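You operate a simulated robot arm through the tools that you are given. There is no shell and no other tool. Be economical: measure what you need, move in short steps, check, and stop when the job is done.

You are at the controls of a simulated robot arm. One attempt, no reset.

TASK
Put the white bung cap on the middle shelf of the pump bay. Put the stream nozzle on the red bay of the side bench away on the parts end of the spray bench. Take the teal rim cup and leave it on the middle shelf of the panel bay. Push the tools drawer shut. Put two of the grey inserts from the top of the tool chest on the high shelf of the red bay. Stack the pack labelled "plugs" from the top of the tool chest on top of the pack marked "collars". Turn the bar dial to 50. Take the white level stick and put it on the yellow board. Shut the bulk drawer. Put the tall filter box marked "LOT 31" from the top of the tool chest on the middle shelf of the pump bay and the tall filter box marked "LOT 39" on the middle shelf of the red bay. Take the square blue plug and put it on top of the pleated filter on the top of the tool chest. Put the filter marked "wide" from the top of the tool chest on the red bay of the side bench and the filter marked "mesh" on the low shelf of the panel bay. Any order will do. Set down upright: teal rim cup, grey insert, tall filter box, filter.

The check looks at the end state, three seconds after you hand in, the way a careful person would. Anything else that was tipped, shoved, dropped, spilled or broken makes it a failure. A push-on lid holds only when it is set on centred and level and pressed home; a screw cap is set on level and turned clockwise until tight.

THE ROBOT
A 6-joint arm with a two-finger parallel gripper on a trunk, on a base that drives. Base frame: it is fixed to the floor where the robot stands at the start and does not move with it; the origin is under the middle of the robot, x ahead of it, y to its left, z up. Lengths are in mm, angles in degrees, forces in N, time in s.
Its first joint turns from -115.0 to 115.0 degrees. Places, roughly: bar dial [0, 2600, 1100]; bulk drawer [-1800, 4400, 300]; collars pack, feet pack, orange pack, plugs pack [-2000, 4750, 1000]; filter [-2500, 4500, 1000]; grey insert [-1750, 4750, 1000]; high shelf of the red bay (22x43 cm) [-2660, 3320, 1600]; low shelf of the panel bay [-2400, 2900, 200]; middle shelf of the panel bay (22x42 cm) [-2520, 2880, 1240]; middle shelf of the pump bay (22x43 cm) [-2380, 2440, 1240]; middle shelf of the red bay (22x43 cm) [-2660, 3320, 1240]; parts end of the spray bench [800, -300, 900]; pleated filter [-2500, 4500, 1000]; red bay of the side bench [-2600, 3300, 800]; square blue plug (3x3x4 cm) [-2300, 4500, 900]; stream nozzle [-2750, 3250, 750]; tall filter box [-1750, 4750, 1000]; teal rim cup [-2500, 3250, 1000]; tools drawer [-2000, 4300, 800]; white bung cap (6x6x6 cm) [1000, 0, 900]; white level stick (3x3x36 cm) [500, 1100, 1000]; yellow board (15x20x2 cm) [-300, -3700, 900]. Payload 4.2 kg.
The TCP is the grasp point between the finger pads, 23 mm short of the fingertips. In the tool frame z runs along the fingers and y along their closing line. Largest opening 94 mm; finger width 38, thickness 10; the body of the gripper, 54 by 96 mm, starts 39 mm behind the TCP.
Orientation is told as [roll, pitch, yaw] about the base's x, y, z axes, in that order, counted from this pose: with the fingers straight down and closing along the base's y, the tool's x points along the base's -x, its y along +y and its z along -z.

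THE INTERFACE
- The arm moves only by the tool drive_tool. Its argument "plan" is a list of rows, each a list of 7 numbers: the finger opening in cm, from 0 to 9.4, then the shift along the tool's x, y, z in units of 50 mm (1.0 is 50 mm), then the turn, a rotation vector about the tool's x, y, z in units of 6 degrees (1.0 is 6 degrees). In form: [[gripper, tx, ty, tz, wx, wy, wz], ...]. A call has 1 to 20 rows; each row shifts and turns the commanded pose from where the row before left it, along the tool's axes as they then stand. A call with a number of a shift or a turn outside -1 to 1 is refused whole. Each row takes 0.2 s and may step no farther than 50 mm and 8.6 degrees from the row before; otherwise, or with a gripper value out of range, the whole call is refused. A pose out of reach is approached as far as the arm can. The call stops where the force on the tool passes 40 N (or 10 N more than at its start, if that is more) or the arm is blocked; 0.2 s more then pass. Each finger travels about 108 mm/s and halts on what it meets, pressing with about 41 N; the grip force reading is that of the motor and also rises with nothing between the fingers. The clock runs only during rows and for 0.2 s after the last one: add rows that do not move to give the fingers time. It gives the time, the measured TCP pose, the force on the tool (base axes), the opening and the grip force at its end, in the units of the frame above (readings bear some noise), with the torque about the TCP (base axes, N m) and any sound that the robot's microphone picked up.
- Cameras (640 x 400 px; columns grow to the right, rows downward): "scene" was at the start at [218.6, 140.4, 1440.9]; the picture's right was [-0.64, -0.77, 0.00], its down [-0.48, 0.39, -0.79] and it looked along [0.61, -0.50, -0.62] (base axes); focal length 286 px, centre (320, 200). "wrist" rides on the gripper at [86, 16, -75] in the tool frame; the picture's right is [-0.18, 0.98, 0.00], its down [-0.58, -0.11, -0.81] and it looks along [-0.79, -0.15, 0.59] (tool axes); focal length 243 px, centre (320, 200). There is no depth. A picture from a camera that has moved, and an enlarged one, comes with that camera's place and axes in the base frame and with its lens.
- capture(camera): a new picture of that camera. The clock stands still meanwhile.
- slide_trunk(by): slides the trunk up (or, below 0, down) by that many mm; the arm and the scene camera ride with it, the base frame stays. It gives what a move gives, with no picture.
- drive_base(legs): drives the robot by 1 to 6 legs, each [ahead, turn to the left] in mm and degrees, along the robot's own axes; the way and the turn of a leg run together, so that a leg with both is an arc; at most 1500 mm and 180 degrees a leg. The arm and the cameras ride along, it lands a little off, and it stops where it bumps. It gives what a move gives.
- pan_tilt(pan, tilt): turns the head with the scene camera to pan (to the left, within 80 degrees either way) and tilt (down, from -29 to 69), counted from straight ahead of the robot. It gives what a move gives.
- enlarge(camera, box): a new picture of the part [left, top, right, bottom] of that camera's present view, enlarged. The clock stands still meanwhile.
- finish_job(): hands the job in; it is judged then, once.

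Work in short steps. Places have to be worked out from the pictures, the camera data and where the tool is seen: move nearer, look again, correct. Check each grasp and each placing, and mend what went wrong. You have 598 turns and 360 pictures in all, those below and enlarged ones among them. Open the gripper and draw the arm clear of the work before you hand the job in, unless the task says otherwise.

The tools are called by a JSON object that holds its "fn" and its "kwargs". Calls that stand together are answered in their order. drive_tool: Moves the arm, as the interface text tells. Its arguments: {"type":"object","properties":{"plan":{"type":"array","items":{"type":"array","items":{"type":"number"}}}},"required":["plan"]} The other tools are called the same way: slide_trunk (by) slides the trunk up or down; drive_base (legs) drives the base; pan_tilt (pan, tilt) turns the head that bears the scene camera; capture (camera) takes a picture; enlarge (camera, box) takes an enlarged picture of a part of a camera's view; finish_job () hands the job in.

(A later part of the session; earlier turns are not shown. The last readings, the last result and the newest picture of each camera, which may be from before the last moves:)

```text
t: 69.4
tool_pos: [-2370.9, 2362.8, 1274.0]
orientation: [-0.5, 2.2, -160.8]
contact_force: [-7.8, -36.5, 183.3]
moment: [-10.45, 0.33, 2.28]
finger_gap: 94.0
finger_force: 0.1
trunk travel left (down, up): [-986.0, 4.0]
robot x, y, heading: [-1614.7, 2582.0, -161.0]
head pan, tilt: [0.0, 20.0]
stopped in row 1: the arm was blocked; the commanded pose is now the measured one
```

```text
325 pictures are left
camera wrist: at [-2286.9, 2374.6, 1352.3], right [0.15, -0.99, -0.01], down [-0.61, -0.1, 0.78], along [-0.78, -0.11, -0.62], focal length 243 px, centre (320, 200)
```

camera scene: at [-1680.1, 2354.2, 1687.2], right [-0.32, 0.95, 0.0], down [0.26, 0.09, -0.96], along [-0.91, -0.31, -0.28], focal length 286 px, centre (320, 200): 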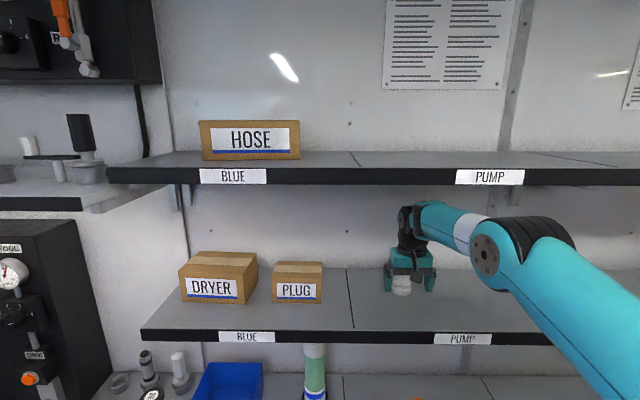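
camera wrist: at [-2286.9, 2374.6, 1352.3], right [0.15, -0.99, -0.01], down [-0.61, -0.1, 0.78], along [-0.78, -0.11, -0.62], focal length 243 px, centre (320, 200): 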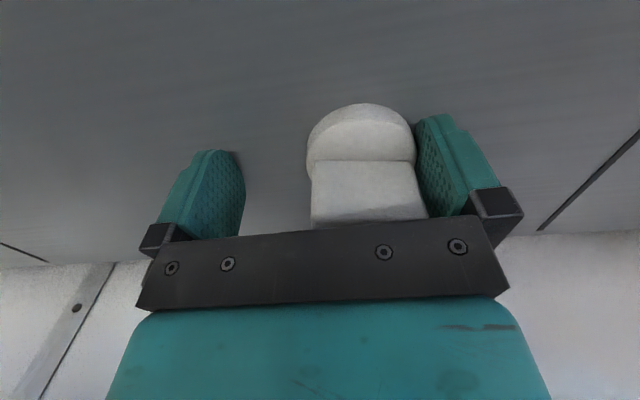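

Fingertips, not the cap, seem to be touching the shelf. I let a little time pass with a head move and see how the lean develops.

{"fn": "pan_tilt", "kwargs": {"pan": -10, "tilt": 20}}

{"fn": "capture", "kwargs": {"camera": "scene"}}

```text
t: 70.1
tool_pos: [-2372.0, 2363.8, 1274.6]
orientation: [-0.7, 2.3, -161.1]
contact_force: [12.2, -43.9, 191.5]
moment: [-11.36, -0.21, 0.92]
finger_gap: 94.1
finger_force: 0.0
trunk travel left (down, up): [-986.0, 4.0]
robot x, y, heading: [-1616.1, 2577.9, -161.3]
head pan, tilt: [-10.0, 20.0]
```

```text
324 pictures are left
camera scene: at [-1684.7, 2365.7, 1685.1], right [-0.16, 0.99, -0.01], down [0.28, 0.03, -0.96], along [-0.95, -0.15, -0.28], focal length 286 px, centre (320, 200)
```

scene: 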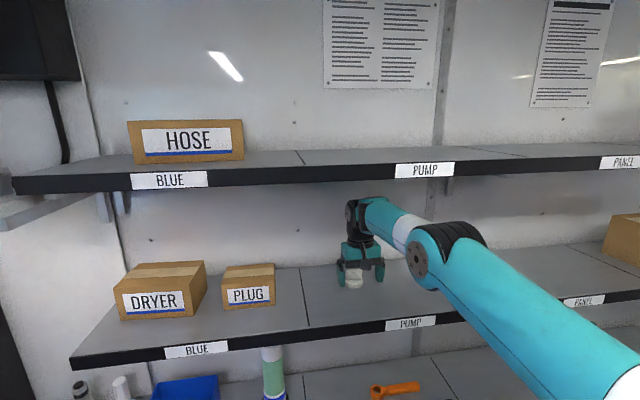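

The arm is nearly stretched straight, which explains the blocking. I pull the tool back towards the robot with some lift.

{"fn": "drive_tool", "kwargs": {"plan": [[9.4, 0.85, 0.1, -0.5, 0, 0, 0], [9.4, 0.85, 0, -0.5, 0, 0, 0]]}}

{"fn": "capture", "kwargs": {"camera": "scene"}}

```text
t: 70.4
tool_pos: [-2375.3, 2363.7, 1274.0]
orientation: [-0.4, 4.1, -160.8]
contact_force: [-12.7, -27.0, 189.7]
moment: [-10.57, 0.33, 2.04]
finger_gap: 94.1
finger_force: 0.2
trunk travel left (down, up): [-986.0, 4.0]
robot x, y, heading: [-1618.2, 2578.4, -160.9]
head pan, tilt: [-10.0, 20.0]
stopped in row 1: the arm was blocked; the commanded pose is now the measured one
```

```text
323 pictures are left
camera scene: at [-1692.9, 2364.0, 1683.6], right [-0.16, 0.99, -0.01], down [0.28, 0.04, -0.96], along [-0.95, -0.15, -0.28], focal length 286 px, centre (320, 200)
```

scene: 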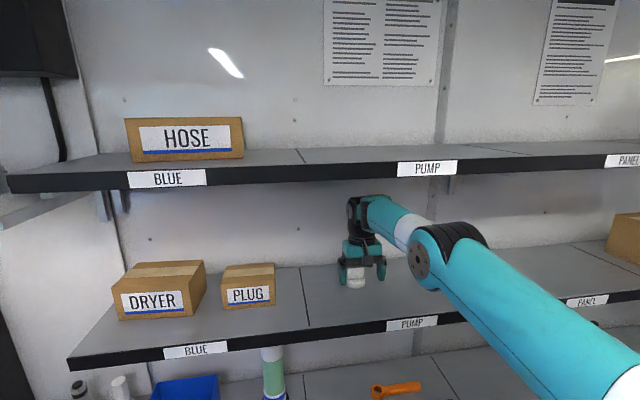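

The lean decreased a bit (camera came 8 mm forward). I repeat the pull.

{"fn": "drive_tool", "kwargs": {"plan": [[9.4, 0.85, 0, -0.5, 0, 0, 0]]}}

{"fn": "drive_tool", "kwargs": {"plan": [[9.4, 0.85, 0, -0.5, 0, 0, 0]]}}

{"fn": "drive_tool", "kwargs": {"plan": [[9.4, 0.85, 0, -0.5, 0, 0, 0]]}}

{"fn": "capture", "kwargs": {"camera": "scene"}}

```text
t: 70.8
tool_pos: [-2372.3, 2366.4, 1276.6]
orientation: [-0.3, 5.7, -160.8]
contact_force: [-16.9, -38.4, 183.9]
moment: [-10.51, 0.33, 1.75]
finger_gap: 94.2
finger_force: 0.3
trunk travel left (down, up): [-986.0, 4.0]
robot x, y, heading: [-1618.7, 2579.1, -161.0]
head pan, tilt: [-10.0, 20.0]
stopped in row 1: the arm was blocked; the commanded pose is now the measured one
```

```text
t: 71.1
tool_pos: [-2364.1, 2374.9, 1276.7]
orientation: [-0.6, 8.3, -161.7]
contact_force: [-19.9, -38.0, 185.8]
moment: [-10.55, 0.36, 1.64]
finger_gap: 94.2
finger_force: 0.4
trunk travel left (down, up): [-986.0, 4.0]
robot x, y, heading: [-1616.6, 2582.2, -160.8]
head pan, tilt: [-10.0, 20.0]
stopped in row 1: the arm was blocked; the commanded pose is now the measured one
```

```text
t: 71.4
tool_pos: [-2359.2, 2379.3, 1276.6]
orientation: [-1.0, 10.6, -162.1]
contact_force: [-10.6, -42.2, 198.8]
moment: [-11.29, 0.01, 2.2]
finger_gap: 94.2
finger_force: 0.3
trunk travel left (down, up): [-986.0, 4.0]
robot x, y, heading: [-1615.2, 2581.7, -160.5]
head pan, tilt: [-10.0, 20.0]
stopped in row 1: the arm was blocked; the commanded pose is now the measured one
```

```text
322 pictures are left
camera scene: at [-1687.7, 2363.4, 1684.2], right [-0.17, 0.99, -0.01], down [0.28, 0.04, -0.96], along [-0.94, -0.16, -0.28], focal length 286 px, centre (320, 200)
```

scene: 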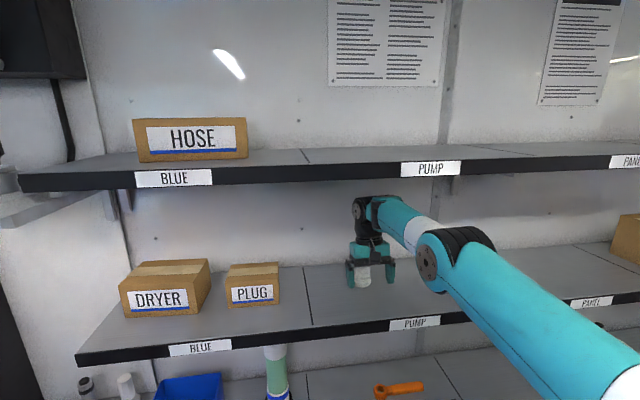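

I check the cap's place between the fingers before driving back.

{"fn": "capture", "kwargs": {"camera": "wrist"}}

{"fn": "enlarge", "kwargs": {"camera": "scene", "box": [300, 180, 460, 300]}}

```text
321 pictures are left
camera wrist: at [-2285.5, 2384.2, 1366.5], right [0.13, -0.99, -0.05], down [-0.71, -0.13, 0.69], along [-0.69, -0.06, -0.72], focal length 243 px, centre (320, 200)
```

wrist: 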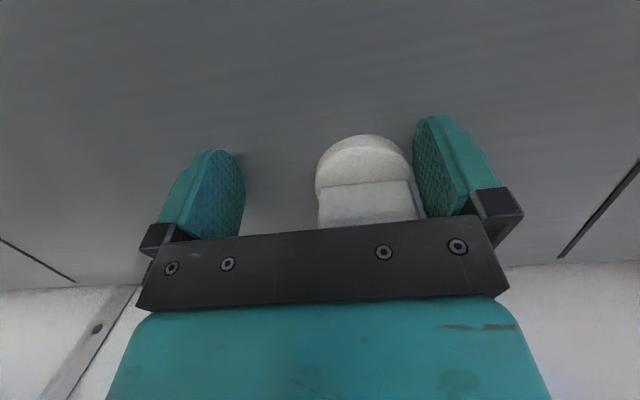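

```text
3.33 times, centred on (380, 240) of scene
camera zoom: at [-1687.7, 2363.4, 1684.2], right [-0.17, 0.99, -0.01], down [0.28, 0.04, -0.96], along [-0.94, -0.16, -0.28], focal length 952 px, centre (120, 67)
```

zoom: 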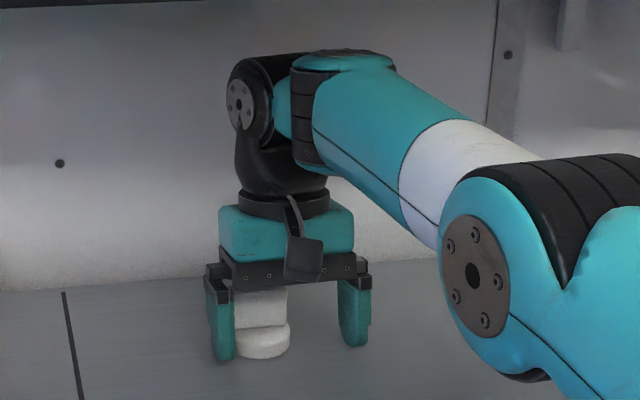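

The load sits on the left fingertip, the cap is upright between the fingers. I back the base slowly by 20 mm and watch.

{"fn": "drive_base", "kwargs": {"legs": [[-20, 0]]}}

{"fn": "enlarge", "kwargs": {"camera": "scene", "box": [260, 150, 500, 300]}}

```text
t: 72.2
tool_pos: [-2366.9, 2378.5, 1274.0]
orientation: [-0.4, -0.7, -162.5]
contact_force: [-46.8, -30.6, 188.2]
moment: [-8.65, -4.97, -3.94]
finger_gap: 94.0
finger_force: 0.4
trunk travel left (down, up): [-986.0, 4.0]
robot x, y, heading: [-1610.2, 2584.0, -160.3]
head pan, tilt: [-10.0, 20.0]
stopped in leg 1: the robot was blocked; the commanded pose is now the measured one
```

```text
2.67 times, centred on (380, 225) of scene
camera zoom: at [-1652.5, 2376.1, 1691.1], right [-0.17, 0.99, -0.01], down [0.26, 0.03, -0.96], along [-0.95, -0.17, -0.27], focal length 761 px, centre (160, 133)
```

zoom: 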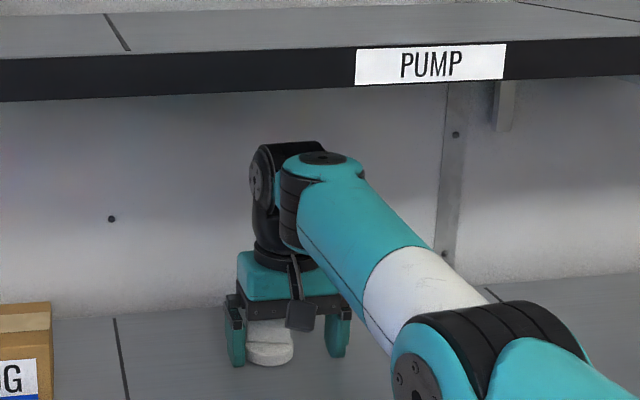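

Driving back only increases the lean. Re-tilting the tool forward should bring the wrist back and unstretch the arm, so I do that.

{"fn": "drive_tool", "kwargs": {"plan": [[9.4, 0, 0, -0.2, 0, -1, 0], [9.4, 0, 0, -0.2, 0, -1, 0], [9.4, 0, 0, -0.2, 0, -1, 0]]}}

{"fn": "enlarge", "kwargs": {"camera": "scene", "box": [260, 150, 500, 300]}}

```text
t: 72.4
tool_pos: [-2451.8, 2353.3, 1273.5]
orientation: [0.1, -3.2, -161.8]
contact_force: [286.7, 113.5, 154.5]
moment: [-11.91, 22.49, -0.05]
finger_gap: 94.3
finger_force: 0.1
trunk travel left (down, up): [-986.0, 4.0]
robot x, y, heading: [-1611.0, 2583.0, -160.5]
head pan, tilt: [-10.0, 20.0]
stopped in row 1: the force on the tool passed its limit (the readings are from after the stop); the commanded pose is now the measured one
```

```text
2.67 times, centred on (380, 225) of scene
camera zoom: at [-1745.2, 2345.2, 1662.6], right [-0.17, 0.99, 0.0], down [0.32, 0.05, -0.95], along [-0.93, -0.16, -0.32], focal length 761 px, centre (160, 133)
```

zoom: 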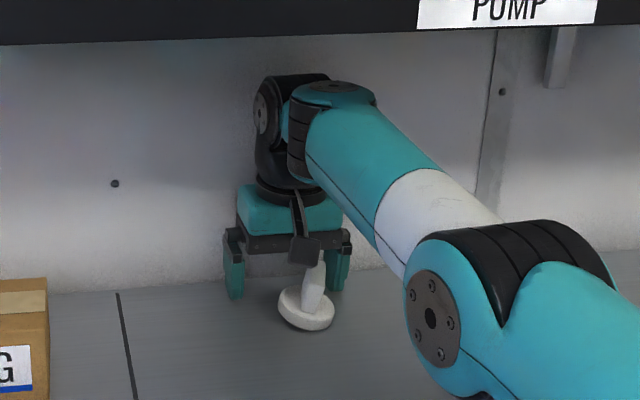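

The robot has come back nearly level; the gripper slid to the back wall and the cap stands upright just in front of it. I ease the tool up a little and look.

{"fn": "drive_tool", "kwargs": {"plan": [[9.4, 0.15, 0, -0.4, 0, 0, 0]]}}

{"fn": "enlarge", "kwargs": {"camera": "scene", "box": [260, 150, 500, 300]}}

{"fn": "capture", "kwargs": {"camera": "wrist"}}

```text
t: 72.8
tool_pos: [-2436.0, 2356.3, 1277.7]
orientation: [0.9, -7.0, -159.2]
contact_force: [1.6, 27.0, 135.9]
moment: [7.86, 0.39, -1.29]
finger_gap: 94.0
finger_force: 0.3
trunk travel left (down, up): [-986.0, 4.0]
robot x, y, heading: [-1612.1, 2583.0, -160.7]
head pan, tilt: [-10.0, 20.0]
stopped in row 1: the arm was blocked; the commanded pose is now the measured one
```

```text
2.67 times, centred on (380, 225) of scene
camera zoom: at [-1716.2, 2359.1, 1674.8], right [-0.16, 0.99, -0.01], down [0.3, 0.04, -0.95], along [-0.94, -0.16, -0.3], focal length 761 px, centre (160, 133)
```

zoom: 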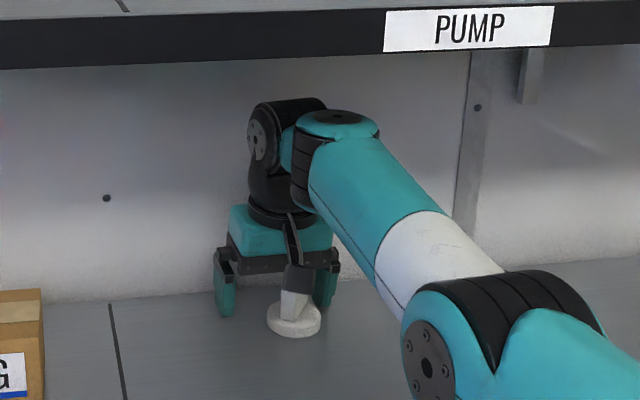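

```text
316 pictures are left
camera wrist: at [-2340.8, 2375.9, 1339.8], right [0.18, -0.98, 0.04], down [-0.49, -0.06, 0.87], along [-0.85, -0.18, -0.49], focal length 243 px, centre (320, 200)
```

wrist: 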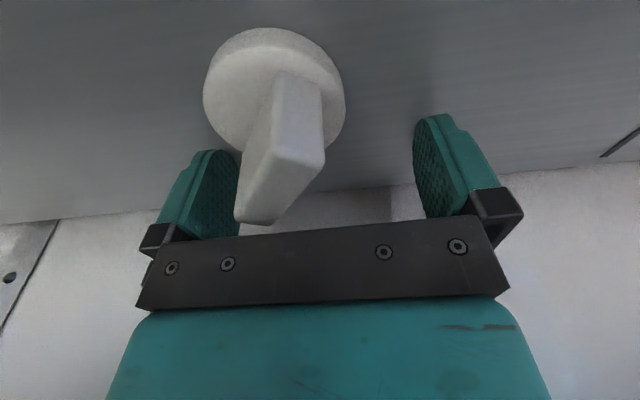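

The cap is upright behind the fingers. I tilt the tool forward (rotation only) to unstretch the arm.

{"fn": "drive_tool", "kwargs": {"plan": [[9.4, 0.1, 0, 0, 0, -1, 0], [9.4, 0.1, 0, 0, 0, -1, 0], [9.4, 0.1, 0, 0, 0, -1, 0]]}}

{"fn": "enlarge", "kwargs": {"camera": "scene", "box": [260, 150, 500, 300]}}

```text
t: 73.1
tool_pos: [-2453.5, 2351.7, 1276.3]
orientation: [-0.1, -10.2, -158.3]
contact_force: [85.3, 28.8, 104.6]
moment: [-2.2, -5.05, 3.16]
finger_gap: 93.9
finger_force: 0.1
out of reach, approached as far as the arm can: row 1
trunk travel left (down, up): [-986.0, 4.0]
robot x, y, heading: [-1610.1, 2583.1, -160.4]
head pan, tilt: [-10.0, 20.0]
stopped in row 1: the force on the tool passed its limit (the readings are from after the stop); the commanded pose is now the measured one
```

```text
2.67 times, centred on (380, 225) of scene
camera zoom: at [-1724.5, 2355.6, 1671.0], right [-0.16, 0.99, -0.01], down [0.3, 0.04, -0.95], along [-0.94, -0.16, -0.31], focal length 761 px, centre (160, 133)
```

zoom: 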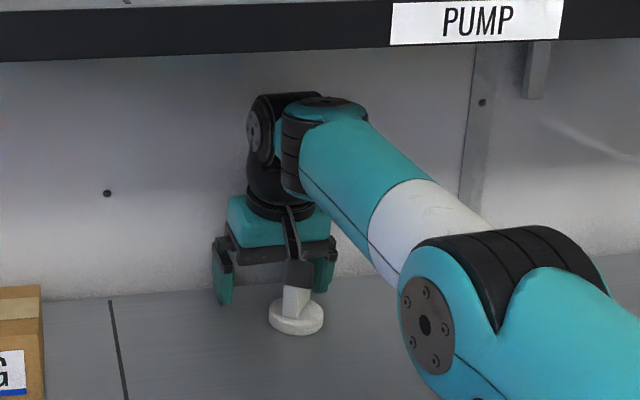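

"Out of reach" confirms the arm is overstretched. I bring the base 50 mm forward so the arm can bend again.

{"fn": "drive_base", "kwargs": {"legs": [[50, 0]]}}

{"fn": "enlarge", "kwargs": {"camera": "scene", "box": [260, 150, 500, 300]}}

```text
t: 73.8
tool_pos: [-2459.2, 2352.0, 1279.0]
orientation: [0.4, -17.7, -158.9]
contact_force: [24.5, 2.6, 102.7]
moment: [5.06, 0.03, -2.41]
finger_gap: 90.9
finger_force: 0.1
trunk travel left (down, up): [-986.0, 4.0]
robot x, y, heading: [-1616.7, 2581.9, -160.7]
head pan, tilt: [-10.0, 20.0]
stopped in leg 1: the robot was blocked; the commanded pose is now the measured one
```

```text
2.67 times, centred on (380, 225) of scene
camera zoom: at [-1702.7, 2360.1, 1679.0], right [-0.16, 0.99, -0.01], down [0.29, 0.04, -0.96], along [-0.94, -0.16, -0.29], focal length 761 px, centre (160, 133)
```

zoom: 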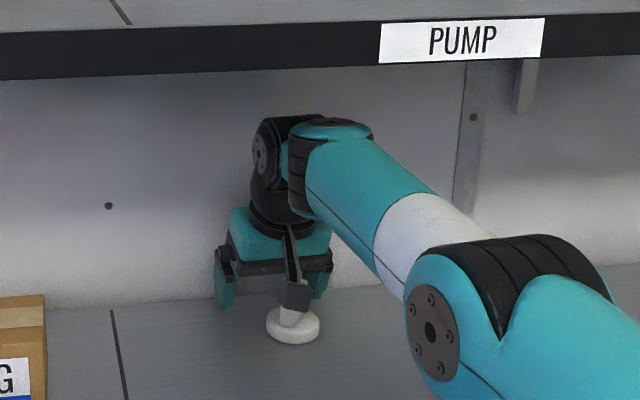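

There is ~45 mm between the fingers and the cap in depth, so I slide the tool sideways (left) clear of the cap.

{"fn": "drive_tool", "kwargs": {"plan": [[9.4, 0, 0.6, -0.1, 0, 0, 0], [9.4, 0, 0.6, -0.1, 0, 0, 0], [9.4, 0, 0.6, 0, 0, 0, 0]]}}

{"fn": "enlarge", "kwargs": {"camera": "scene", "box": [260, 150, 500, 300]}}

```text
t: 74.1
tool_pos: [-2456.8, 2351.4, 1278.5]
orientation: [0.4, -20.2, -157.9]
contact_force: [-64.1, -29.9, 143.3]
moment: [6.12, 3.18, 1.58]
finger_gap: 92.3
finger_force: 0.1
trunk travel left (down, up): [-986.0, 4.0]
robot x, y, heading: [-1614.4, 2583.3, -160.5]
head pan, tilt: [-10.0, 20.0]
stopped in row 1: the force on the tool passed its limit (the readings are from after the stop); the commanded pose is now the measured one
```

```text
2.67 times, centred on (380, 225) of scene
camera zoom: at [-1692.9, 2363.1, 1683.8], right [-0.17, 0.99, -0.01], down [0.28, 0.04, -0.96], along [-0.94, -0.16, -0.29], focal length 761 px, centre (160, 133)
```

zoom: 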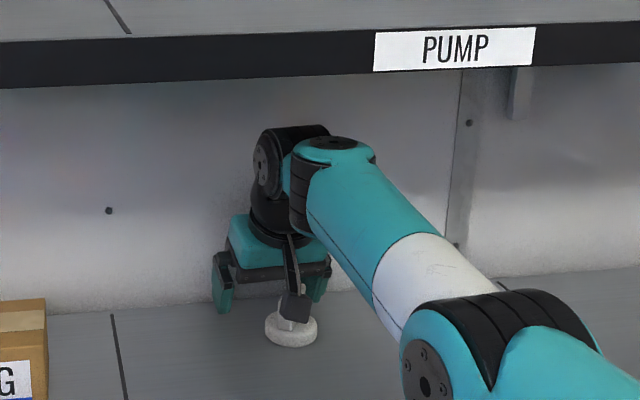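

I try one decisive back-and-up row, which should be inside reach again.

{"fn": "drive_tool", "kwargs": {"plan": [[9.4, 0.55, 0.0, -0.82, 0, 0, 0], [9.4, 0.55, 0.0, -0.82, 0, 0, 0]]}}

{"fn": "enlarge", "kwargs": {"camera": "scene", "box": [260, 150, 500, 300]}}

```text
t: 74.4
tool_pos: [-2455.2, 2353.6, 1278.0]
orientation: [0.4, -13.0, -158.3]
contact_force: [-64.1, -30.1, 154.7]
moment: [6.75, 2.51, 1.22]
finger_gap: 90.6
finger_force: 0.0
trunk travel left (down, up): [-986.0, 4.0]
robot x, y, heading: [-1615.9, 2583.6, -160.7]
head pan, tilt: [-10.0, 20.0]
stopped in row 1: the arm was blocked; the commanded pose is now the measured one
```

```text
2.67 times, centred on (380, 225) of scene
camera zoom: at [-1712.0, 2355.8, 1678.8], right [-0.17, 0.99, -0.01], down [0.29, 0.04, -0.95], along [-0.94, -0.16, -0.3], focal length 761 px, centre (160, 133)
```

zoom: 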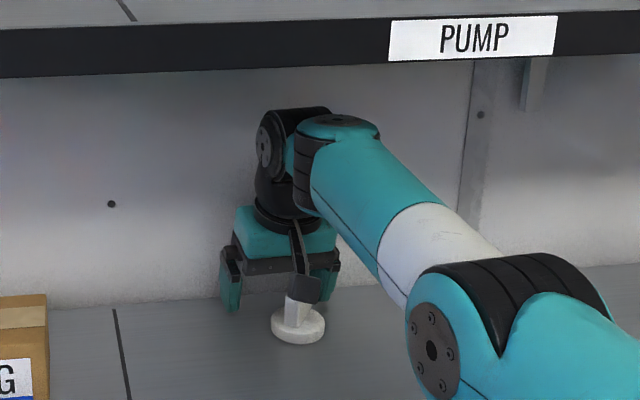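

That reduced the lean (camera 19 mm forward). I repeat it.

{"fn": "drive_tool", "kwargs": {"plan": [[9.4, 0.4, 0.0, -0.9, 0, 0, 0]]}}

{"fn": "drive_tool", "kwargs": {"plan": [[9.4, 0.4, 0.0, -0.9, 0, 0, 0]]}}

{"fn": "enlarge", "kwargs": {"camera": "scene", "box": [260, 150, 500, 300]}}

```text
t: 74.8
tool_pos: [-2450.0, 2356.6, 1276.1]
orientation: [0.4, -9.5, -157.7]
contact_force: [-28.2, -16.2, 185.0]
moment: [8.68, 1.48, -1.19]
finger_gap: 91.0
finger_force: 0.1
trunk travel left (down, up): [-986.0, 4.0]
robot x, y, heading: [-1615.1, 2580.0, -160.3]
head pan, tilt: [-10.0, 20.0]
stopped in row 1: the arm was blocked; the commanded pose is now the measured one
```

```text
t: 75.1
tool_pos: [-2438.8, 2360.6, 1275.4]
orientation: [0.5, -6.5, -156.4]
contact_force: [-31.8, -17.7, 186.0]
moment: [8.84, 1.62, -0.93]
finger_gap: 90.6
finger_force: 0.1
trunk travel left (down, up): [-986.0, 4.0]
robot x, y, heading: [-1615.0, 2580.8, -160.1]
head pan, tilt: [-10.0, 20.0]
stopped in row 1: the arm was blocked; the commanded pose is now the measured one
```

```text
2.67 times, centred on (380, 225) of scene
camera zoom: at [-1713.4, 2354.5, 1677.4], right [-0.17, 0.99, -0.01], down [0.3, 0.04, -0.95], along [-0.94, -0.16, -0.3], focal length 761 px, centre (160, 133)
```

zoom: 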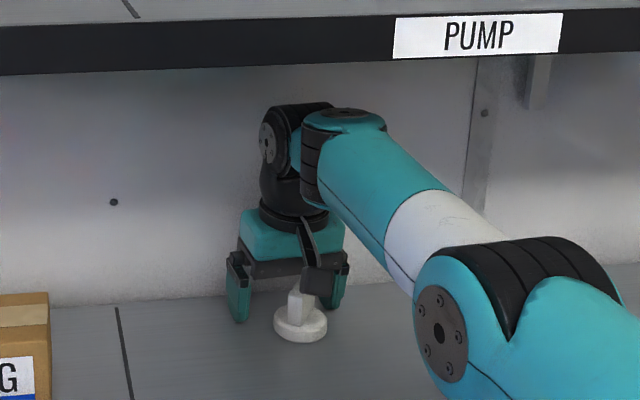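

The picture makes sense now: bending the elbow pushes the forearm up against the high shelf's edge. I must keep the arm low and tilt more; first shift the hand left by turning the base 2.5°.

{"fn": "drive_tool", "kwargs": {"plan": [[9.4, -0.2, 0.2, 0, 0, -1, 0]]}}

{"fn": "drive_base", "kwargs": {"legs": [[0, 2.5]]}}

{"fn": "enlarge", "kwargs": {"camera": "scene", "box": [260, 150, 500, 300]}}

```text
t: 75.4
tool_pos: [-2431.9, 2363.3, 1274.6]
orientation: [0.3, -10.5, -155.2]
contact_force: [-59.9, -18.0, 164.1]
moment: [8.02, 3.0, 1.15]
finger_gap: 94.1
finger_force: 0.7
trunk travel left (down, up): [-986.0, 4.0]
robot x, y, heading: [-1617.2, 2580.5, -160.2]
head pan, tilt: [-10.0, 20.0]
stopped in row 1: the arm was blocked; the commanded pose is now the measured one
```

```text
t: 76.1
tool_pos: [-2458.6, 2358.6, 1277.3]
orientation: [-1.2, -17.4, -155.2]
contact_force: [-35.4, -18.6, 135.3]
moment: [-5.98, -3.08, -0.73]
finger_gap: 94.0
finger_force: 0.0
trunk travel left (down, up): [-986.0, 4.0]
robot x, y, heading: [-1615.8, 2583.0, -160.2]
head pan, tilt: [-10.0, 20.0]
stopped in leg 1: the force on the tool passed its limit (the readings are from after the stop); the commanded pose is now the measured one
```

```text
2.67 times, centred on (380, 225) of scene
camera zoom: at [-1697.6, 2360.3, 1681.4], right [-0.18, 0.98, -0.01], down [0.29, 0.04, -0.96], along [-0.94, -0.17, -0.29], focal length 761 px, centre (160, 133)
```

zoom: 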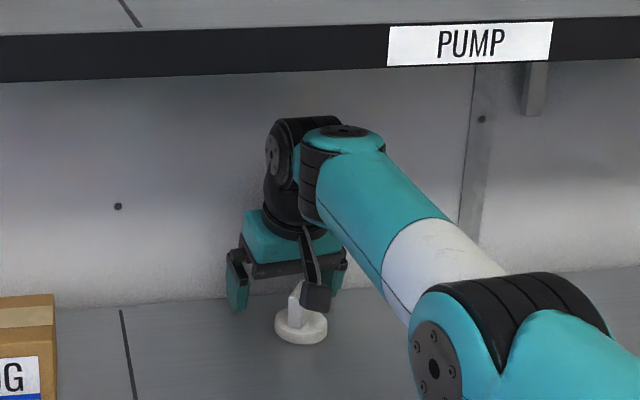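

The camera stalk has moved to the right of the cap's plate. I shift right a little and keep tilting.

{"fn": "drive_tool", "kwargs": {"plan": [[9.4, -0.1, -0.3, 0, 0, -1, 0]]}}

{"fn": "drive_tool", "kwargs": {"plan": [[9.4, -0.1, -0.3, 0, 0, -1, 0]]}}

{"fn": "drive_tool", "kwargs": {"plan": [[9.4, 0, -0.3, 0, 0, -1, 0]]}}

{"fn": "enlarge", "kwargs": {"camera": "scene", "box": [260, 150, 500, 300]}}

```text
t: 76.4
tool_pos: [-2467.5, 2354.1, 1279.4]
orientation: [-1.1, -20.3, -154.9]
contact_force: [44.2, 6.3, 61.2]
moment: [-3.51, -4.06, 1.6]
finger_gap: 92.4
finger_force: 0.1
trunk travel left (down, up): [-986.0, 4.0]
robot x, y, heading: [-1614.7, 2579.9, -159.9]
head pan, tilt: [-10.0, 20.0]
stopped in row 1: the force on the tool passed its limit (the readings are from after the stop); the commanded pose is now the measured one
```

```text
t: 76.6
tool_pos: [-2464.8, 2356.1, 1279.9]
orientation: [-1.0, -23.9, -155.7]
contact_force: [-57.0, -26.0, 132.5]
moment: [-6.27, -1.83, -1.45]
finger_gap: 93.9
finger_force: 0.0
out of reach, approached as far as the arm can: row 1
trunk travel left (down, up): [-986.0, 4.0]
robot x, y, heading: [-1613.7, 2584.7, -159.7]
head pan, tilt: [-10.0, 20.0]
stopped in row 1: the force on the tool passed its limit (the readings are from after the stop); the commanded pose is now the measured one
```

```text
t: 76.9
tool_pos: [-2461.7, 2357.1, 1279.9]
orientation: [-0.7, -26.4, -156.2]
contact_force: [-55.7, -30.3, 78.2]
moment: [-4.26, -0.31, -2.87]
finger_gap: 93.9
finger_force: 0.0
trunk travel left (down, up): [-986.0, 4.0]
robot x, y, heading: [-1614.5, 2581.0, -159.7]
head pan, tilt: [-10.0, 20.0]
stopped in row 1: the force on the tool passed its limit (the readings are from after the stop); the commanded pose is now the measured one
```

```text
2.67 times, centred on (380, 225) of scene
camera zoom: at [-1672.0, 2369.0, 1686.6], right [-0.18, 0.98, -0.01], down [0.27, 0.04, -0.96], along [-0.94, -0.17, -0.28], focal length 761 px, centre (160, 133)
```

zoom: 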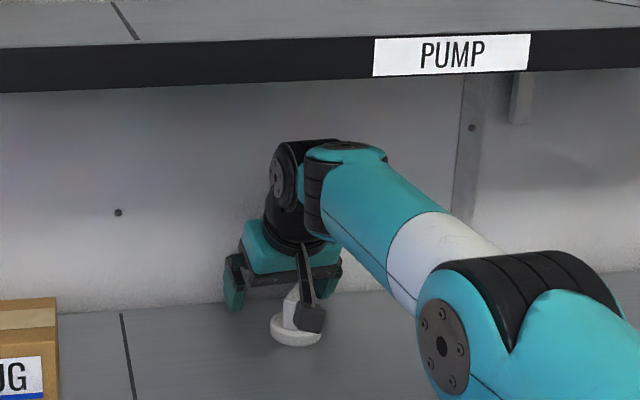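

Vertical load is falling as the tilt grows. I continue tilting.

{"fn": "drive_tool", "kwargs": {"plan": [[9.4, 0.1, -0.1, 0, 0, -1, 0]]}}

{"fn": "drive_tool", "kwargs": {"plan": [[9.4, 0.1, -0.1, 0, 0, -1, 0]]}}

{"fn": "drive_tool", "kwargs": {"plan": [[9.4, 0.1, 0, 0, 0, -1, 0]]}}

{"fn": "enlarge", "kwargs": {"camera": "scene", "box": [260, 150, 500, 300]}}

```text
t: 77.2
tool_pos: [-2468.5, 2366.0, 1279.8]
orientation: [-0.7, -28.2, -157.5]
contact_force: [-87.1, -28.3, 107.9]
moment: [-5.45, 0.09, -4.13]
finger_gap: 91.2
finger_force: 0.1
out of reach, approached as far as the arm can: row 1
trunk travel left (down, up): [-986.0, 4.0]
robot x, y, heading: [-1617.8, 2583.8, -160.0]
head pan, tilt: [-10.0, 20.0]
stopped in row 1: the force on the tool passed its limit (the readings are from after the stop); the commanded pose is now the measured one
```

```text
t: 77.5
tool_pos: [-2468.0, 2369.2, 1279.3]
orientation: [-0.3, -30.2, -158.9]
contact_force: [-83.1, -30.9, 125.8]
moment: [-4.73, -1.17, -3.68]
finger_gap: 93.5
finger_force: 0.1
trunk travel left (down, up): [-986.0, 4.0]
robot x, y, heading: [-1612.3, 2580.7, -159.7]
head pan, tilt: [-10.0, 20.0]
stopped in row 1: the force on the tool passed its limit (the readings are from after the stop); the commanded pose is now the measured one
```

```text
t: 77.9
tool_pos: [-2470.0, 2367.7, 1280.9]
orientation: [-0.1, -31.9, -159.2]
contact_force: [-78.4, -30.3, 100.2]
moment: [-4.93, 0.4, -4.0]
finger_gap: 90.7
finger_force: 0.1
out of reach, approached as far as the arm can: row 1
trunk travel left (down, up): [-986.0, 4.0]
robot x, y, heading: [-1614.0, 2580.5, -159.6]
head pan, tilt: [-10.0, 20.0]
stopped in row 1: the arm was blocked; the commanded pose is now the measured one
```

```text
2.67 times, centred on (380, 225) of scene
camera zoom: at [-1661.1, 2374.4, 1689.8], right [-0.18, 0.98, -0.01], down [0.27, 0.04, -0.96], along [-0.95, -0.17, -0.27], focal length 761 px, centre (160, 133)
```

zoom: 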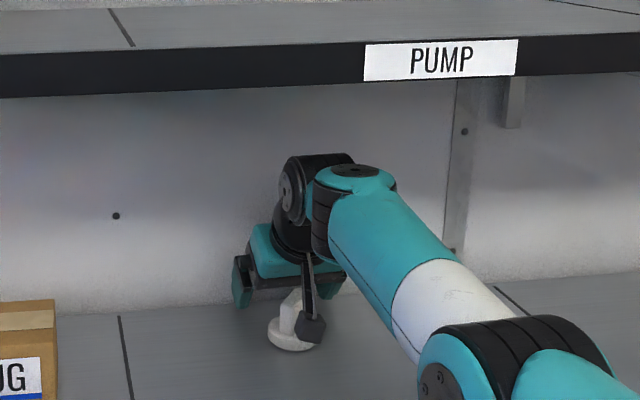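

I let a moment pass without commands to see whether the robot settles.

{"fn": "pan_tilt", "kwargs": {"pan": -10, "tilt": 24}}

{"fn": "enlarge", "kwargs": {"camera": "scene", "box": [200, 100, 520, 300]}}

{"fn": "capture", "kwargs": {"camera": "wrist"}}

```text
t: 78.5
tool_pos: [-2470.6, 2367.1, 1279.2]
orientation: [-0.5, -30.5, -158.4]
contact_force: [25.1, 16.3, 146.2]
moment: [-5.68, -3.87, 2.04]
finger_gap: 90.9
finger_force: 0.0
trunk travel left (down, up): [-986.0, 4.0]
robot x, y, heading: [-1610.9, 2580.8, -160.0]
head pan, tilt: [-10.0, 24.0]
```

```text
2.00 times, centred on (360, 200) of scene
camera zoom: at [-1665.9, 2372.8, 1681.0], right [-0.18, 0.98, -0.01], down [0.34, 0.05, -0.94], along [-0.92, -0.17, -0.34], focal length 571 px, centre (240, 200)
```

zoom: 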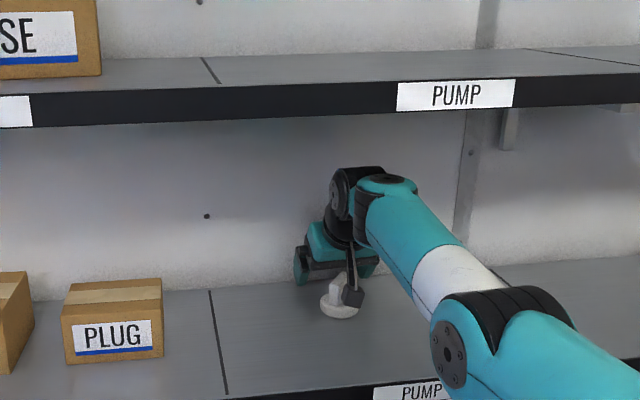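

```text
306 pictures are left
camera wrist: at [-2360.4, 2393.3, 1300.5], right [0.21, -0.97, 0.09], down [-0.12, 0.06, 0.99], along [-0.97, -0.22, -0.11], focal length 243 px, centre (320, 200)
```

wrist: 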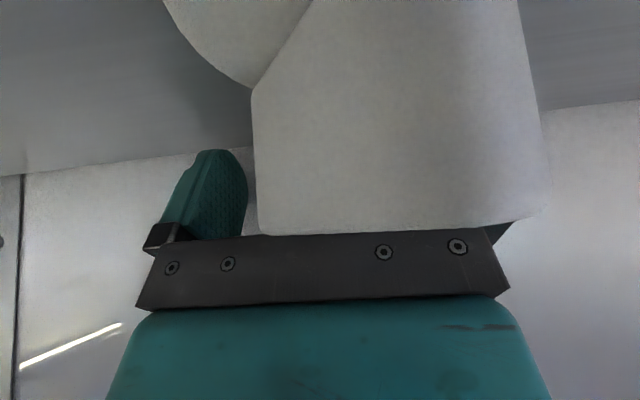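

The load is only on the fingertips. I slide the hand to the left past the cap in repeated small pulls.

{"fn": "drive_tool", "kwargs": {"plan": [[9.4, 0.0, 0.95, -0.2, 0, 0, 0], [9.4, 0.0, 0.95, -0.2, 0, 0, 0]]}}

{"fn": "drive_tool", "kwargs": {"plan": [[9.4, 0.0, 0.95, -0.2, 0, 0, 0], [9.4, 0.0, 0.95, -0.2, 0, 0, 0]]}}

{"fn": "drive_tool", "kwargs": {"plan": [[9.4, 0.0, 0.95, -0.2, 0, 0, 0], [9.4, 0.0, 0.95, -0.2, 0, 0, 0]]}}

{"fn": "enlarge", "kwargs": {"camera": "scene", "box": [200, 100, 520, 300]}}

```text
t: 78.8
tool_pos: [-2470.3, 2358.2, 1278.3]
orientation: [0.6, -27.0, -160.8]
contact_force: [130.0, 24.7, 43.9]
moment: [3.75, -5.82, -7.49]
finger_gap: 85.5
finger_force: 0.1
trunk travel left (down, up): [-986.0, 4.0]
robot x, y, heading: [-1608.5, 2584.4, -159.8]
head pan, tilt: [-10.0, 24.0]
stopped in row 1: the force on the tool passed its limit (the readings are from after the stop); the commanded pose is now the measured one
```

```text
t: 79.2
tool_pos: [-2467.9, 2353.6, 1279.9]
orientation: [1.1, -29.8, -161.3]
contact_force: [-72.2, -26.9, 101.5]
moment: [4.09, 3.41, 3.28]
finger_gap: 92.6
finger_force: 0.1
trunk travel left (down, up): [-986.0, 4.0]
robot x, y, heading: [-1608.9, 2582.5, -159.7]
head pan, tilt: [-10.0, 24.0]
stopped in row 1: the arm was blocked; the commanded pose is now the measured one
```

```text
t: 79.4
tool_pos: [-2471.4, 2351.4, 1283.0]
orientation: [1.2, -23.0, -162.3]
contact_force: [158.6, 53.1, 61.2]
moment: [1.22, -0.59, -6.13]
finger_gap: 92.7
finger_force: 0.1
trunk travel left (down, up): [-986.0, 4.0]
robot x, y, heading: [-1609.6, 2582.0, -160.2]
head pan, tilt: [-10.0, 24.0]
stopped in row 1: the force on the tool passed its limit (the readings are from after the stop); the commanded pose is now the measured one
```

```text
2.00 times, centred on (360, 200) of scene
camera zoom: at [-1694.4, 2361.1, 1670.6], right [-0.17, 0.98, -0.01], down [0.35, 0.06, -0.93], along [-0.92, -0.17, -0.36], focal length 571 px, centre (240, 200)
```

zoom: 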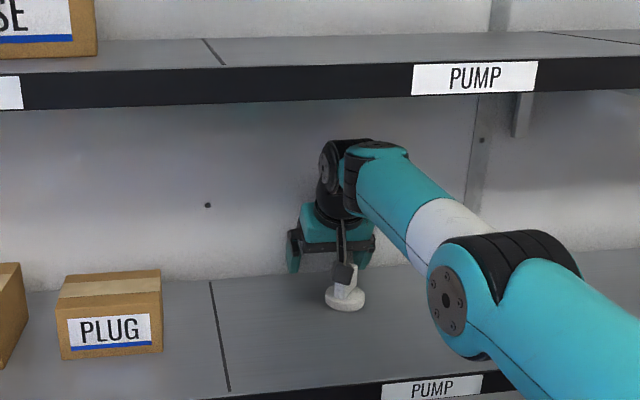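

The hand is moving left and the lean is shrinking. I continue.

{"fn": "drive_tool", "kwargs": {"plan": [[9.4, 0.1, 0.95, -0.2, 0, 0, 0], [9.4, 0.0, 0.95, -0.2, 0, 0, 0]]}}

{"fn": "drive_tool", "kwargs": {"plan": [[9.4, 0.1, 0.95, -0.2, 0, 0, 0], [9.4, 0.0, 0.95, -0.2, 0, 0, 0]]}}

{"fn": "drive_tool", "kwargs": {"plan": [[9.4, 0.1, 0.95, -0.2, 0, 0, 0], [9.4, 0.0, 0.95, -0.2, 0, 0, 0]]}}

{"fn": "drive_tool", "kwargs": {"plan": [[9.4, 0.1, 0.95, -0.2, 0, 0, 0], [9.4, 0.0, 0.95, -0.2, 0, 0, 0]]}}

{"fn": "enlarge", "kwargs": {"camera": "scene", "box": [200, 100, 520, 300]}}

```text
t: 79.8
tool_pos: [-2468.1, 2350.4, 1280.2]
orientation: [1.9, -30.4, -162.4]
contact_force: [-25.3, -7.4, 151.7]
moment: [7.02, 2.49, -0.09]
finger_gap: 93.1
finger_force: 0.1
trunk travel left (down, up): [-986.0, 4.0]
robot x, y, heading: [-1607.8, 2579.1, -160.3]
head pan, tilt: [-10.0, 24.0]
stopped in row 1: the arm was blocked; the commanded pose is now the measured one
```

```text
t: 80.1
tool_pos: [-2465.6, 2347.5, 1280.7]
orientation: [1.9, -29.9, -162.8]
contact_force: [-57.6, -21.5, 87.7]
moment: [3.69, 5.83, 2.7]
finger_gap: 92.9
finger_force: 0.1
trunk travel left (down, up): [-986.0, 4.0]
robot x, y, heading: [-1606.8, 2586.2, -160.4]
head pan, tilt: [-10.0, 24.0]
stopped in row 1: the force on the tool passed its limit (the readings are from after the stop); the commanded pose is now the measured one
```

```text
t: 80.4
tool_pos: [-2459.1, 2335.2, 1282.0]
orientation: [2.8, -28.5, -162.4]
contact_force: [-77.2, -33.0, 101.7]
moment: [3.51, 6.69, 5.17]
finger_gap: 88.6
finger_force: 0.1
trunk travel left (down, up): [-986.0, 4.0]
robot x, y, heading: [-1604.4, 2582.9, -160.4]
head pan, tilt: [-10.0, 24.0]
stopped in row 1: the arm was blocked; the commanded pose is now the measured one
```

```text
t: 80.8
tool_pos: [-2463.5, 2332.6, 1281.2]
orientation: [3.2, -27.0, -163.9]
contact_force: [-15.9, -7.7, 44.5]
moment: [2.01, 1.01, 0.84]
finger_gap: 92.6
finger_force: 0.0
trunk travel left (down, up): [-986.0, 4.0]
robot x, y, heading: [-1609.3, 2586.1, -160.1]
head pan, tilt: [-10.0, 24.0]
stopped in row 1: the force on the tool passed its limit (the readings are from after the stop); the commanded pose is now the measured one
```

```text
2.00 times, centred on (360, 200) of scene
camera zoom: at [-1684.4, 2365.8, 1674.9], right [-0.17, 0.99, -0.01], down [0.35, 0.05, -0.94], along [-0.92, -0.16, -0.35], focal length 571 px, centre (240, 200)
```

zoom: 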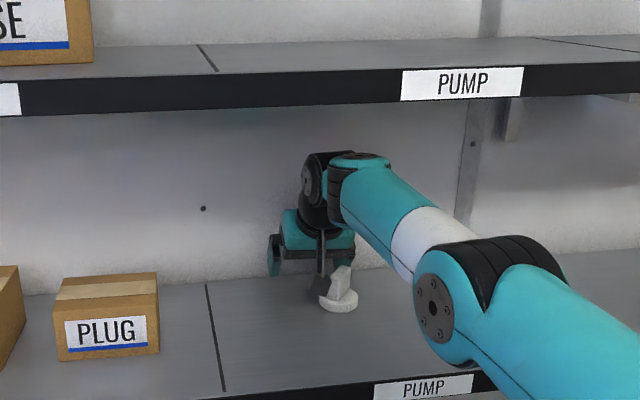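

Good progress, the cap stands upright to the right of the camera. Continue left.

{"fn": "drive_tool", "kwargs": {"plan": [[9.4, 0.1, 0.9, -0.35, 0, 0, 0], [9.4, 0.0, 0.95, -0.2, 0, 0, 0]]}}

{"fn": "drive_tool", "kwargs": {"plan": [[9.4, 0.1, 0.9, -0.35, 0, 0, 0], [9.4, 0.0, 0.95, -0.2, 0, 0, 0]]}}

{"fn": "drive_tool", "kwargs": {"plan": [[9.4, 0.1, 0.9, -0.35, 0, 0, 0], [9.4, 0.0, 0.95, -0.2, 0, 0, 0]]}}

{"fn": "enlarge", "kwargs": {"camera": "scene", "box": [200, 100, 520, 300]}}

```text
t: 81.1
tool_pos: [-2457.1, 2318.9, 1281.8]
orientation: [3.8, -28.1, -162.9]
contact_force: [-70.7, -38.9, 96.8]
moment: [3.11, 3.27, 3.41]
finger_gap: 85.6
finger_force: 0.1
trunk travel left (down, up): [-986.0, 4.0]
robot x, y, heading: [-1606.9, 2584.7, -160.4]
head pan, tilt: [-10.0, 24.0]
stopped in row 1: the force on the tool passed its limit (the readings are from after the stop); the commanded pose is now the measured one
```

```text
t: 81.4
tool_pos: [-2458.3, 2317.5, 1283.8]
orientation: [4.2, -28.5, -163.5]
contact_force: [-12.8, -11.2, 33.8]
moment: [1.08, 0.83, 0.34]
finger_gap: 89.6
finger_force: 0.1
trunk travel left (down, up): [-986.0, 4.0]
robot x, y, heading: [-1605.4, 2586.7, -160.3]
head pan, tilt: [-10.0, 24.0]
stopped in row 1: the force on the tool passed its limit (the readings are from after the stop); the commanded pose is now the measured one
```

```text
t: 81.7
tool_pos: [-2455.5, 2316.0, 1282.1]
orientation: [4.6, -29.5, -163.2]
contact_force: [-54.5, -26.1, 87.5]
moment: [3.18, 2.87, 2.3]
finger_gap: 88.5
finger_force: 0.1
trunk travel left (down, up): [-986.0, 4.0]
robot x, y, heading: [-1599.8, 2587.7, -160.1]
head pan, tilt: [-10.0, 24.0]
stopped in row 1: the force on the tool passed its limit (the readings are from after the stop); the commanded pose is now the measured one
```

```text
2.00 times, centred on (360, 200) of scene
camera zoom: at [-1675.7, 2369.7, 1677.7], right [-0.17, 0.99, -0.01], down [0.35, 0.05, -0.94], along [-0.92, -0.16, -0.35], focal length 571 px, centre (240, 200)
```

zoom: 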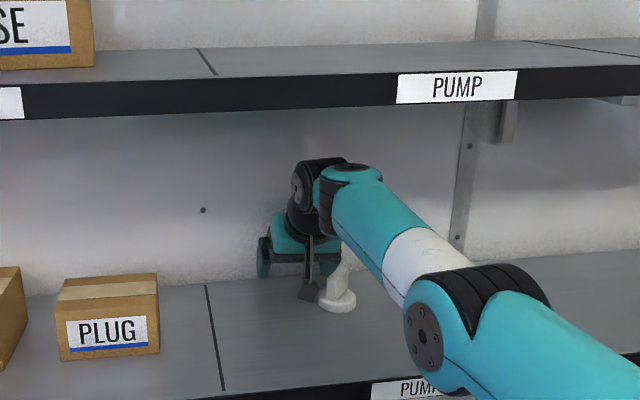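

Continue left another ~45 mm.

{"fn": "drive_tool", "kwargs": {"plan": [[9.4, 0.0, 0.95, -0.25, 0, 0, 0], [9.4, 0.0, 0.95, -0.2, 0, 0, 0]]}}

{"fn": "drive_tool", "kwargs": {"plan": [[9.4, 0.0, 0.95, -0.25, 0, 0, 0], [9.4, 0.0, 0.95, -0.2, 0, 0, 0]]}}

{"fn": "drive_tool", "kwargs": {"plan": [[9.4, 0.0, 0.95, -0.25, 0, 0, 0], [9.4, 0.0, 0.95, -0.2, 0, 0, 0]]}}

{"fn": "drive_tool", "kwargs": {"plan": [[9.4, 0.0, 0.95, -0.25, 0, 0, 0], [9.4, 0.0, 0.95, -0.2, 0, 0, 0]]}}

{"fn": "enlarge", "kwargs": {"camera": "scene", "box": [200, 100, 520, 300]}}

```text
t: 82.0
tool_pos: [-2455.7, 2315.4, 1283.7]
orientation: [5.3, -32.9, -163.6]
contact_force: [4.6, -10.3, 54.8]
moment: [2.1, 0.63, -0.46]
finger_gap: 87.0
finger_force: 0.1
trunk travel left (down, up): [-986.0, 4.0]
robot x, y, heading: [-1603.2, 2587.8, -160.3]
head pan, tilt: [-10.0, 24.0]
stopped in row 1: the force on the tool passed its limit (the readings are from after the stop); the commanded pose is now the measured one
```

```text
t: 82.2
tool_pos: [-2456.2, 2317.4, 1283.2]
orientation: [5.4, -33.7, -163.3]
contact_force: [-56.4, -31.8, 137.0]
moment: [4.67, 3.56, 1.35]
finger_gap: 84.3
finger_force: 0.1
trunk travel left (down, up): [-986.0, 4.0]
robot x, y, heading: [-1600.3, 2586.5, -160.2]
head pan, tilt: [-10.0, 24.0]
stopped in row 1: the force on the tool passed its limit (the readings are from after the stop); the commanded pose is now the measured one
```

```text
t: 82.5
tool_pos: [-2459.0, 2313.9, 1287.6]
orientation: [4.0, -24.7, -163.6]
contact_force: [145.9, 28.6, 2.5]
moment: [-1.48, -2.82, -6.12]
finger_gap: 87.6
finger_force: 0.0
trunk travel left (down, up): [-986.0, 4.0]
robot x, y, heading: [-1597.4, 2586.2, -160.1]
head pan, tilt: [-10.0, 24.0]
stopped in row 1: the force on the tool passed its limit (the readings are from after the stop); the commanded pose is now the measured one
```

```text
t: 82.8
tool_pos: [-2457.3, 2317.0, 1281.1]
orientation: [3.8, -25.1, -162.4]
contact_force: [-24.1, -12.3, 113.5]
moment: [4.89, 1.81, 1.85]
finger_gap: 89.3
finger_force: 0.0
trunk travel left (down, up): [-986.0, 4.0]
robot x, y, heading: [-1598.7, 2588.6, -160.4]
head pan, tilt: [-10.0, 24.0]
stopped in row 1: the force on the tool passed its limit (the readings are from after the stop); the commanded pose is now the measured one
```

```text
2.00 times, centred on (360, 200) of scene
camera zoom: at [-1691.0, 2362.9, 1672.9], right [-0.17, 0.98, -0.01], down [0.36, 0.06, -0.93], along [-0.92, -0.16, -0.36], focal length 571 px, centre (240, 200)
```

zoom: 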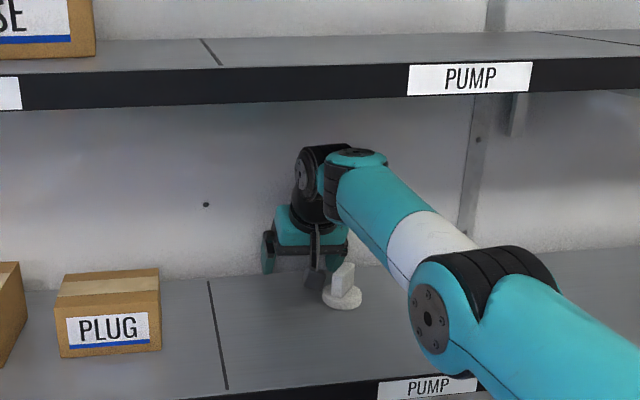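

I add some pull-back to the leftward slides since the hand presses the wall.

{"fn": "drive_tool", "kwargs": {"plan": [[9.4, 0.4, 0.85, -0.2, 0, 0, 0], [9.4, 0.0, 0.95, -0.2, 0, 0, 0]]}}

{"fn": "drive_tool", "kwargs": {"plan": [[9.4, 0.4, 0.85, -0.2, 0, 0, 0], [9.4, 0.0, 0.95, -0.2, 0, 0, 0]]}}

{"fn": "drive_tool", "kwargs": {"plan": [[9.4, 0.2, 0.9, -0.3, 0, 0, 0], [9.4, 0.0, 0.95, -0.2, 0, 0, 0]]}}

{"fn": "drive_tool", "kwargs": {"plan": [[9.4, 0.2, 0.9, -0.3, 0, 0, 0], [9.4, 0.0, 0.95, -0.2, 0, 0, 0]]}}

{"fn": "enlarge", "kwargs": {"camera": "scene", "box": [200, 100, 520, 300]}}

```text
t: 83.0
tool_pos: [-2456.5, 2318.3, 1282.3]
orientation: [4.2, -28.4, -162.1]
contact_force: [-57.5, -26.1, 117.6]
moment: [4.53, 3.2, 1.95]
finger_gap: 88.2
finger_force: 0.0
trunk travel left (down, up): [-986.0, 4.0]
robot x, y, heading: [-1601.6, 2588.8, -160.0]
head pan, tilt: [-10.0, 24.0]
stopped in row 1: the force on the tool passed its limit (the readings are from after the stop); the commanded pose is now the measured one
```

```text
t: 83.3
tool_pos: [-2455.4, 2314.6, 1282.3]
orientation: [4.3, -28.1, -162.9]
contact_force: [-67.8, -30.0, 97.6]
moment: [3.61, 3.37, 2.99]
finger_gap: 89.2
finger_force: 0.1
out of reach, approached as far as the arm can: row 1
trunk travel left (down, up): [-986.0, 4.0]
robot x, y, heading: [-1596.6, 2589.5, -159.9]
head pan, tilt: [-10.0, 24.0]
stopped in row 1: the arm was blocked; the commanded pose is now the measured one
```

```text
t: 83.6
tool_pos: [-2454.3, 2314.7, 1282.1]
orientation: [4.6, -30.8, -162.5]
contact_force: [-45.4, -23.3, 64.3]
moment: [2.04, 2.32, 2.09]
finger_gap: 88.7
finger_force: 0.1
trunk travel left (down, up): [-986.0, 4.0]
robot x, y, heading: [-1599.4, 2588.5, -160.0]
head pan, tilt: [-10.0, 24.0]
stopped in row 1: the force on the tool passed its limit (the readings are from after the stop); the commanded pose is now the measured one
```

```text
t: 83.9
tool_pos: [-2453.0, 2311.6, 1282.9]
orientation: [4.6, -28.9, -163.0]
contact_force: [-35.4, -22.9, 51.9]
moment: [1.94, -3.07, 0.18]
finger_gap: 88.2
finger_force: 0.0
out of reach, approached as far as the arm can: row 1
trunk travel left (down, up): [-986.0, 4.0]
robot x, y, heading: [-1595.7, 2589.8, -159.9]
head pan, tilt: [-10.0, 24.0]
stopped in row 1: the force on the tool passed its limit (the readings are from after the stop); the commanded pose is now the measured one
```

```text
2.00 times, centred on (360, 200) of scene
camera zoom: at [-1678.2, 2368.0, 1675.6], right [-0.17, 0.98, -0.01], down [0.35, 0.05, -0.93], along [-0.92, -0.16, -0.36], focal length 571 px, centre (240, 200)
```

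zoom: 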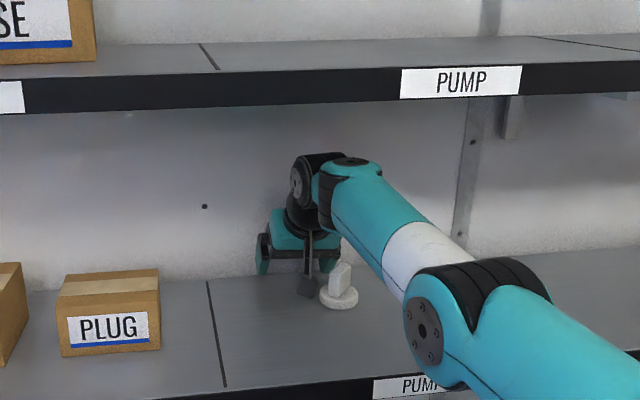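

The base has crept back and the pose is out of reach. I nudge the base forward, then pull the tool left/back.

{"fn": "drive_base", "kwargs": {"legs": [[25, 0]]}}

{"fn": "drive_tool", "kwargs": {"plan": [[9.4, 0.5, 0.8, -0.2, 0, 0, 0], [9.4, 0.0, 0.95, -0.2, 0, 0, 0]]}}

{"fn": "drive_base", "kwargs": {"legs": [[25, 0]]}}

{"fn": "drive_tool", "kwargs": {"plan": [[9.4, 0.5, 0.8, -0.2, 0, 0, 0], [9.4, 0.0, 0.95, -0.2, 0, 0, 0]]}}

{"fn": "enlarge", "kwargs": {"camera": "scene", "box": [200, 100, 520, 300]}}

```text
t: 84.6
tool_pos: [-2452.6, 2315.1, 1282.1]
orientation: [5.4, -33.8, -162.7]
contact_force: [-15.7, -19.6, 152.2]
moment: [5.76, 2.45, -0.49]
finger_gap: 83.1
finger_force: 0.1
trunk travel left (down, up): [-986.0, 4.0]
robot x, y, heading: [-1599.4, 2589.3, -160.1]
head pan, tilt: [-10.0, 24.0]
stopped in leg 1: the force on the tool passed its limit (the readings are from after the stop); the commanded pose is now the measured one
```

```text
t: 84.9
tool_pos: [-2452.3, 2314.8, 1283.2]
orientation: [6.3, -38.3, -162.6]
contact_force: [-58.6, -27.4, 132.8]
moment: [4.65, 4.2, 2.37]
finger_gap: 86.7
finger_force: 0.1
trunk travel left (down, up): [-986.0, 4.0]
robot x, y, heading: [-1594.2, 2592.8, -159.9]
head pan, tilt: [-10.0, 24.0]
stopped in row 1: the force on the tool passed its limit (the readings are from after the stop); the commanded pose is now the measured one
```

```text
t: 85.6
tool_pos: [-2455.8, 2318.1, 1281.1]
orientation: [3.6, -27.6, -160.8]
contact_force: [46.3, 0.2, 135.2]
moment: [5.84, -0.06, -0.23]
finger_gap: 84.0
finger_force: 0.1
trunk travel left (down, up): [-986.0, 4.0]
robot x, y, heading: [-1596.8, 2587.2, -160.0]
head pan, tilt: [-10.0, 24.0]
stopped in leg 1: the force on the tool passed its limit (the readings are from after the stop); the commanded pose is now the measured one
```

```text
t: 86.0
tool_pos: [-2456.4, 2313.0, 1281.2]
orientation: [3.2, -22.3, -162.8]
contact_force: [-30.3, -11.8, 96.5]
moment: [4.39, 1.73, 1.29]
finger_gap: 91.1
finger_force: 0.1
out of reach, approached as far as the arm can: row 1
trunk travel left (down, up): [-986.0, 4.0]
robot x, y, heading: [-1595.4, 2587.4, -159.7]
head pan, tilt: [-10.0, 24.0]
stopped in row 1: the force on the tool passed its limit (the readings are from after the stop); the commanded pose is now the measured one
```

```text
2.00 times, centred on (360, 200) of scene
camera zoom: at [-1701.0, 2359.7, 1669.4], right [-0.17, 0.98, -0.01], down [0.36, 0.06, -0.93], along [-0.92, -0.16, -0.37], focal length 571 px, centre (240, 200)
```

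zoom: 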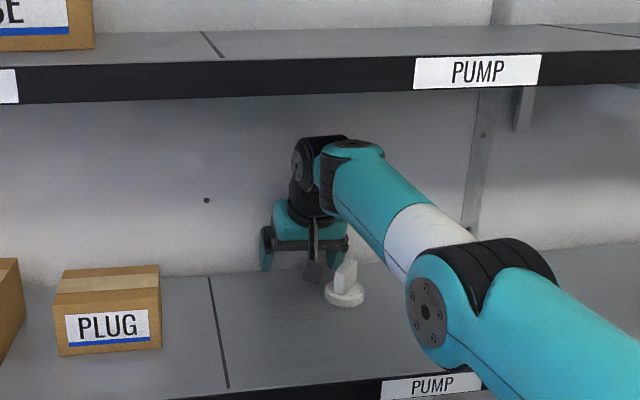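

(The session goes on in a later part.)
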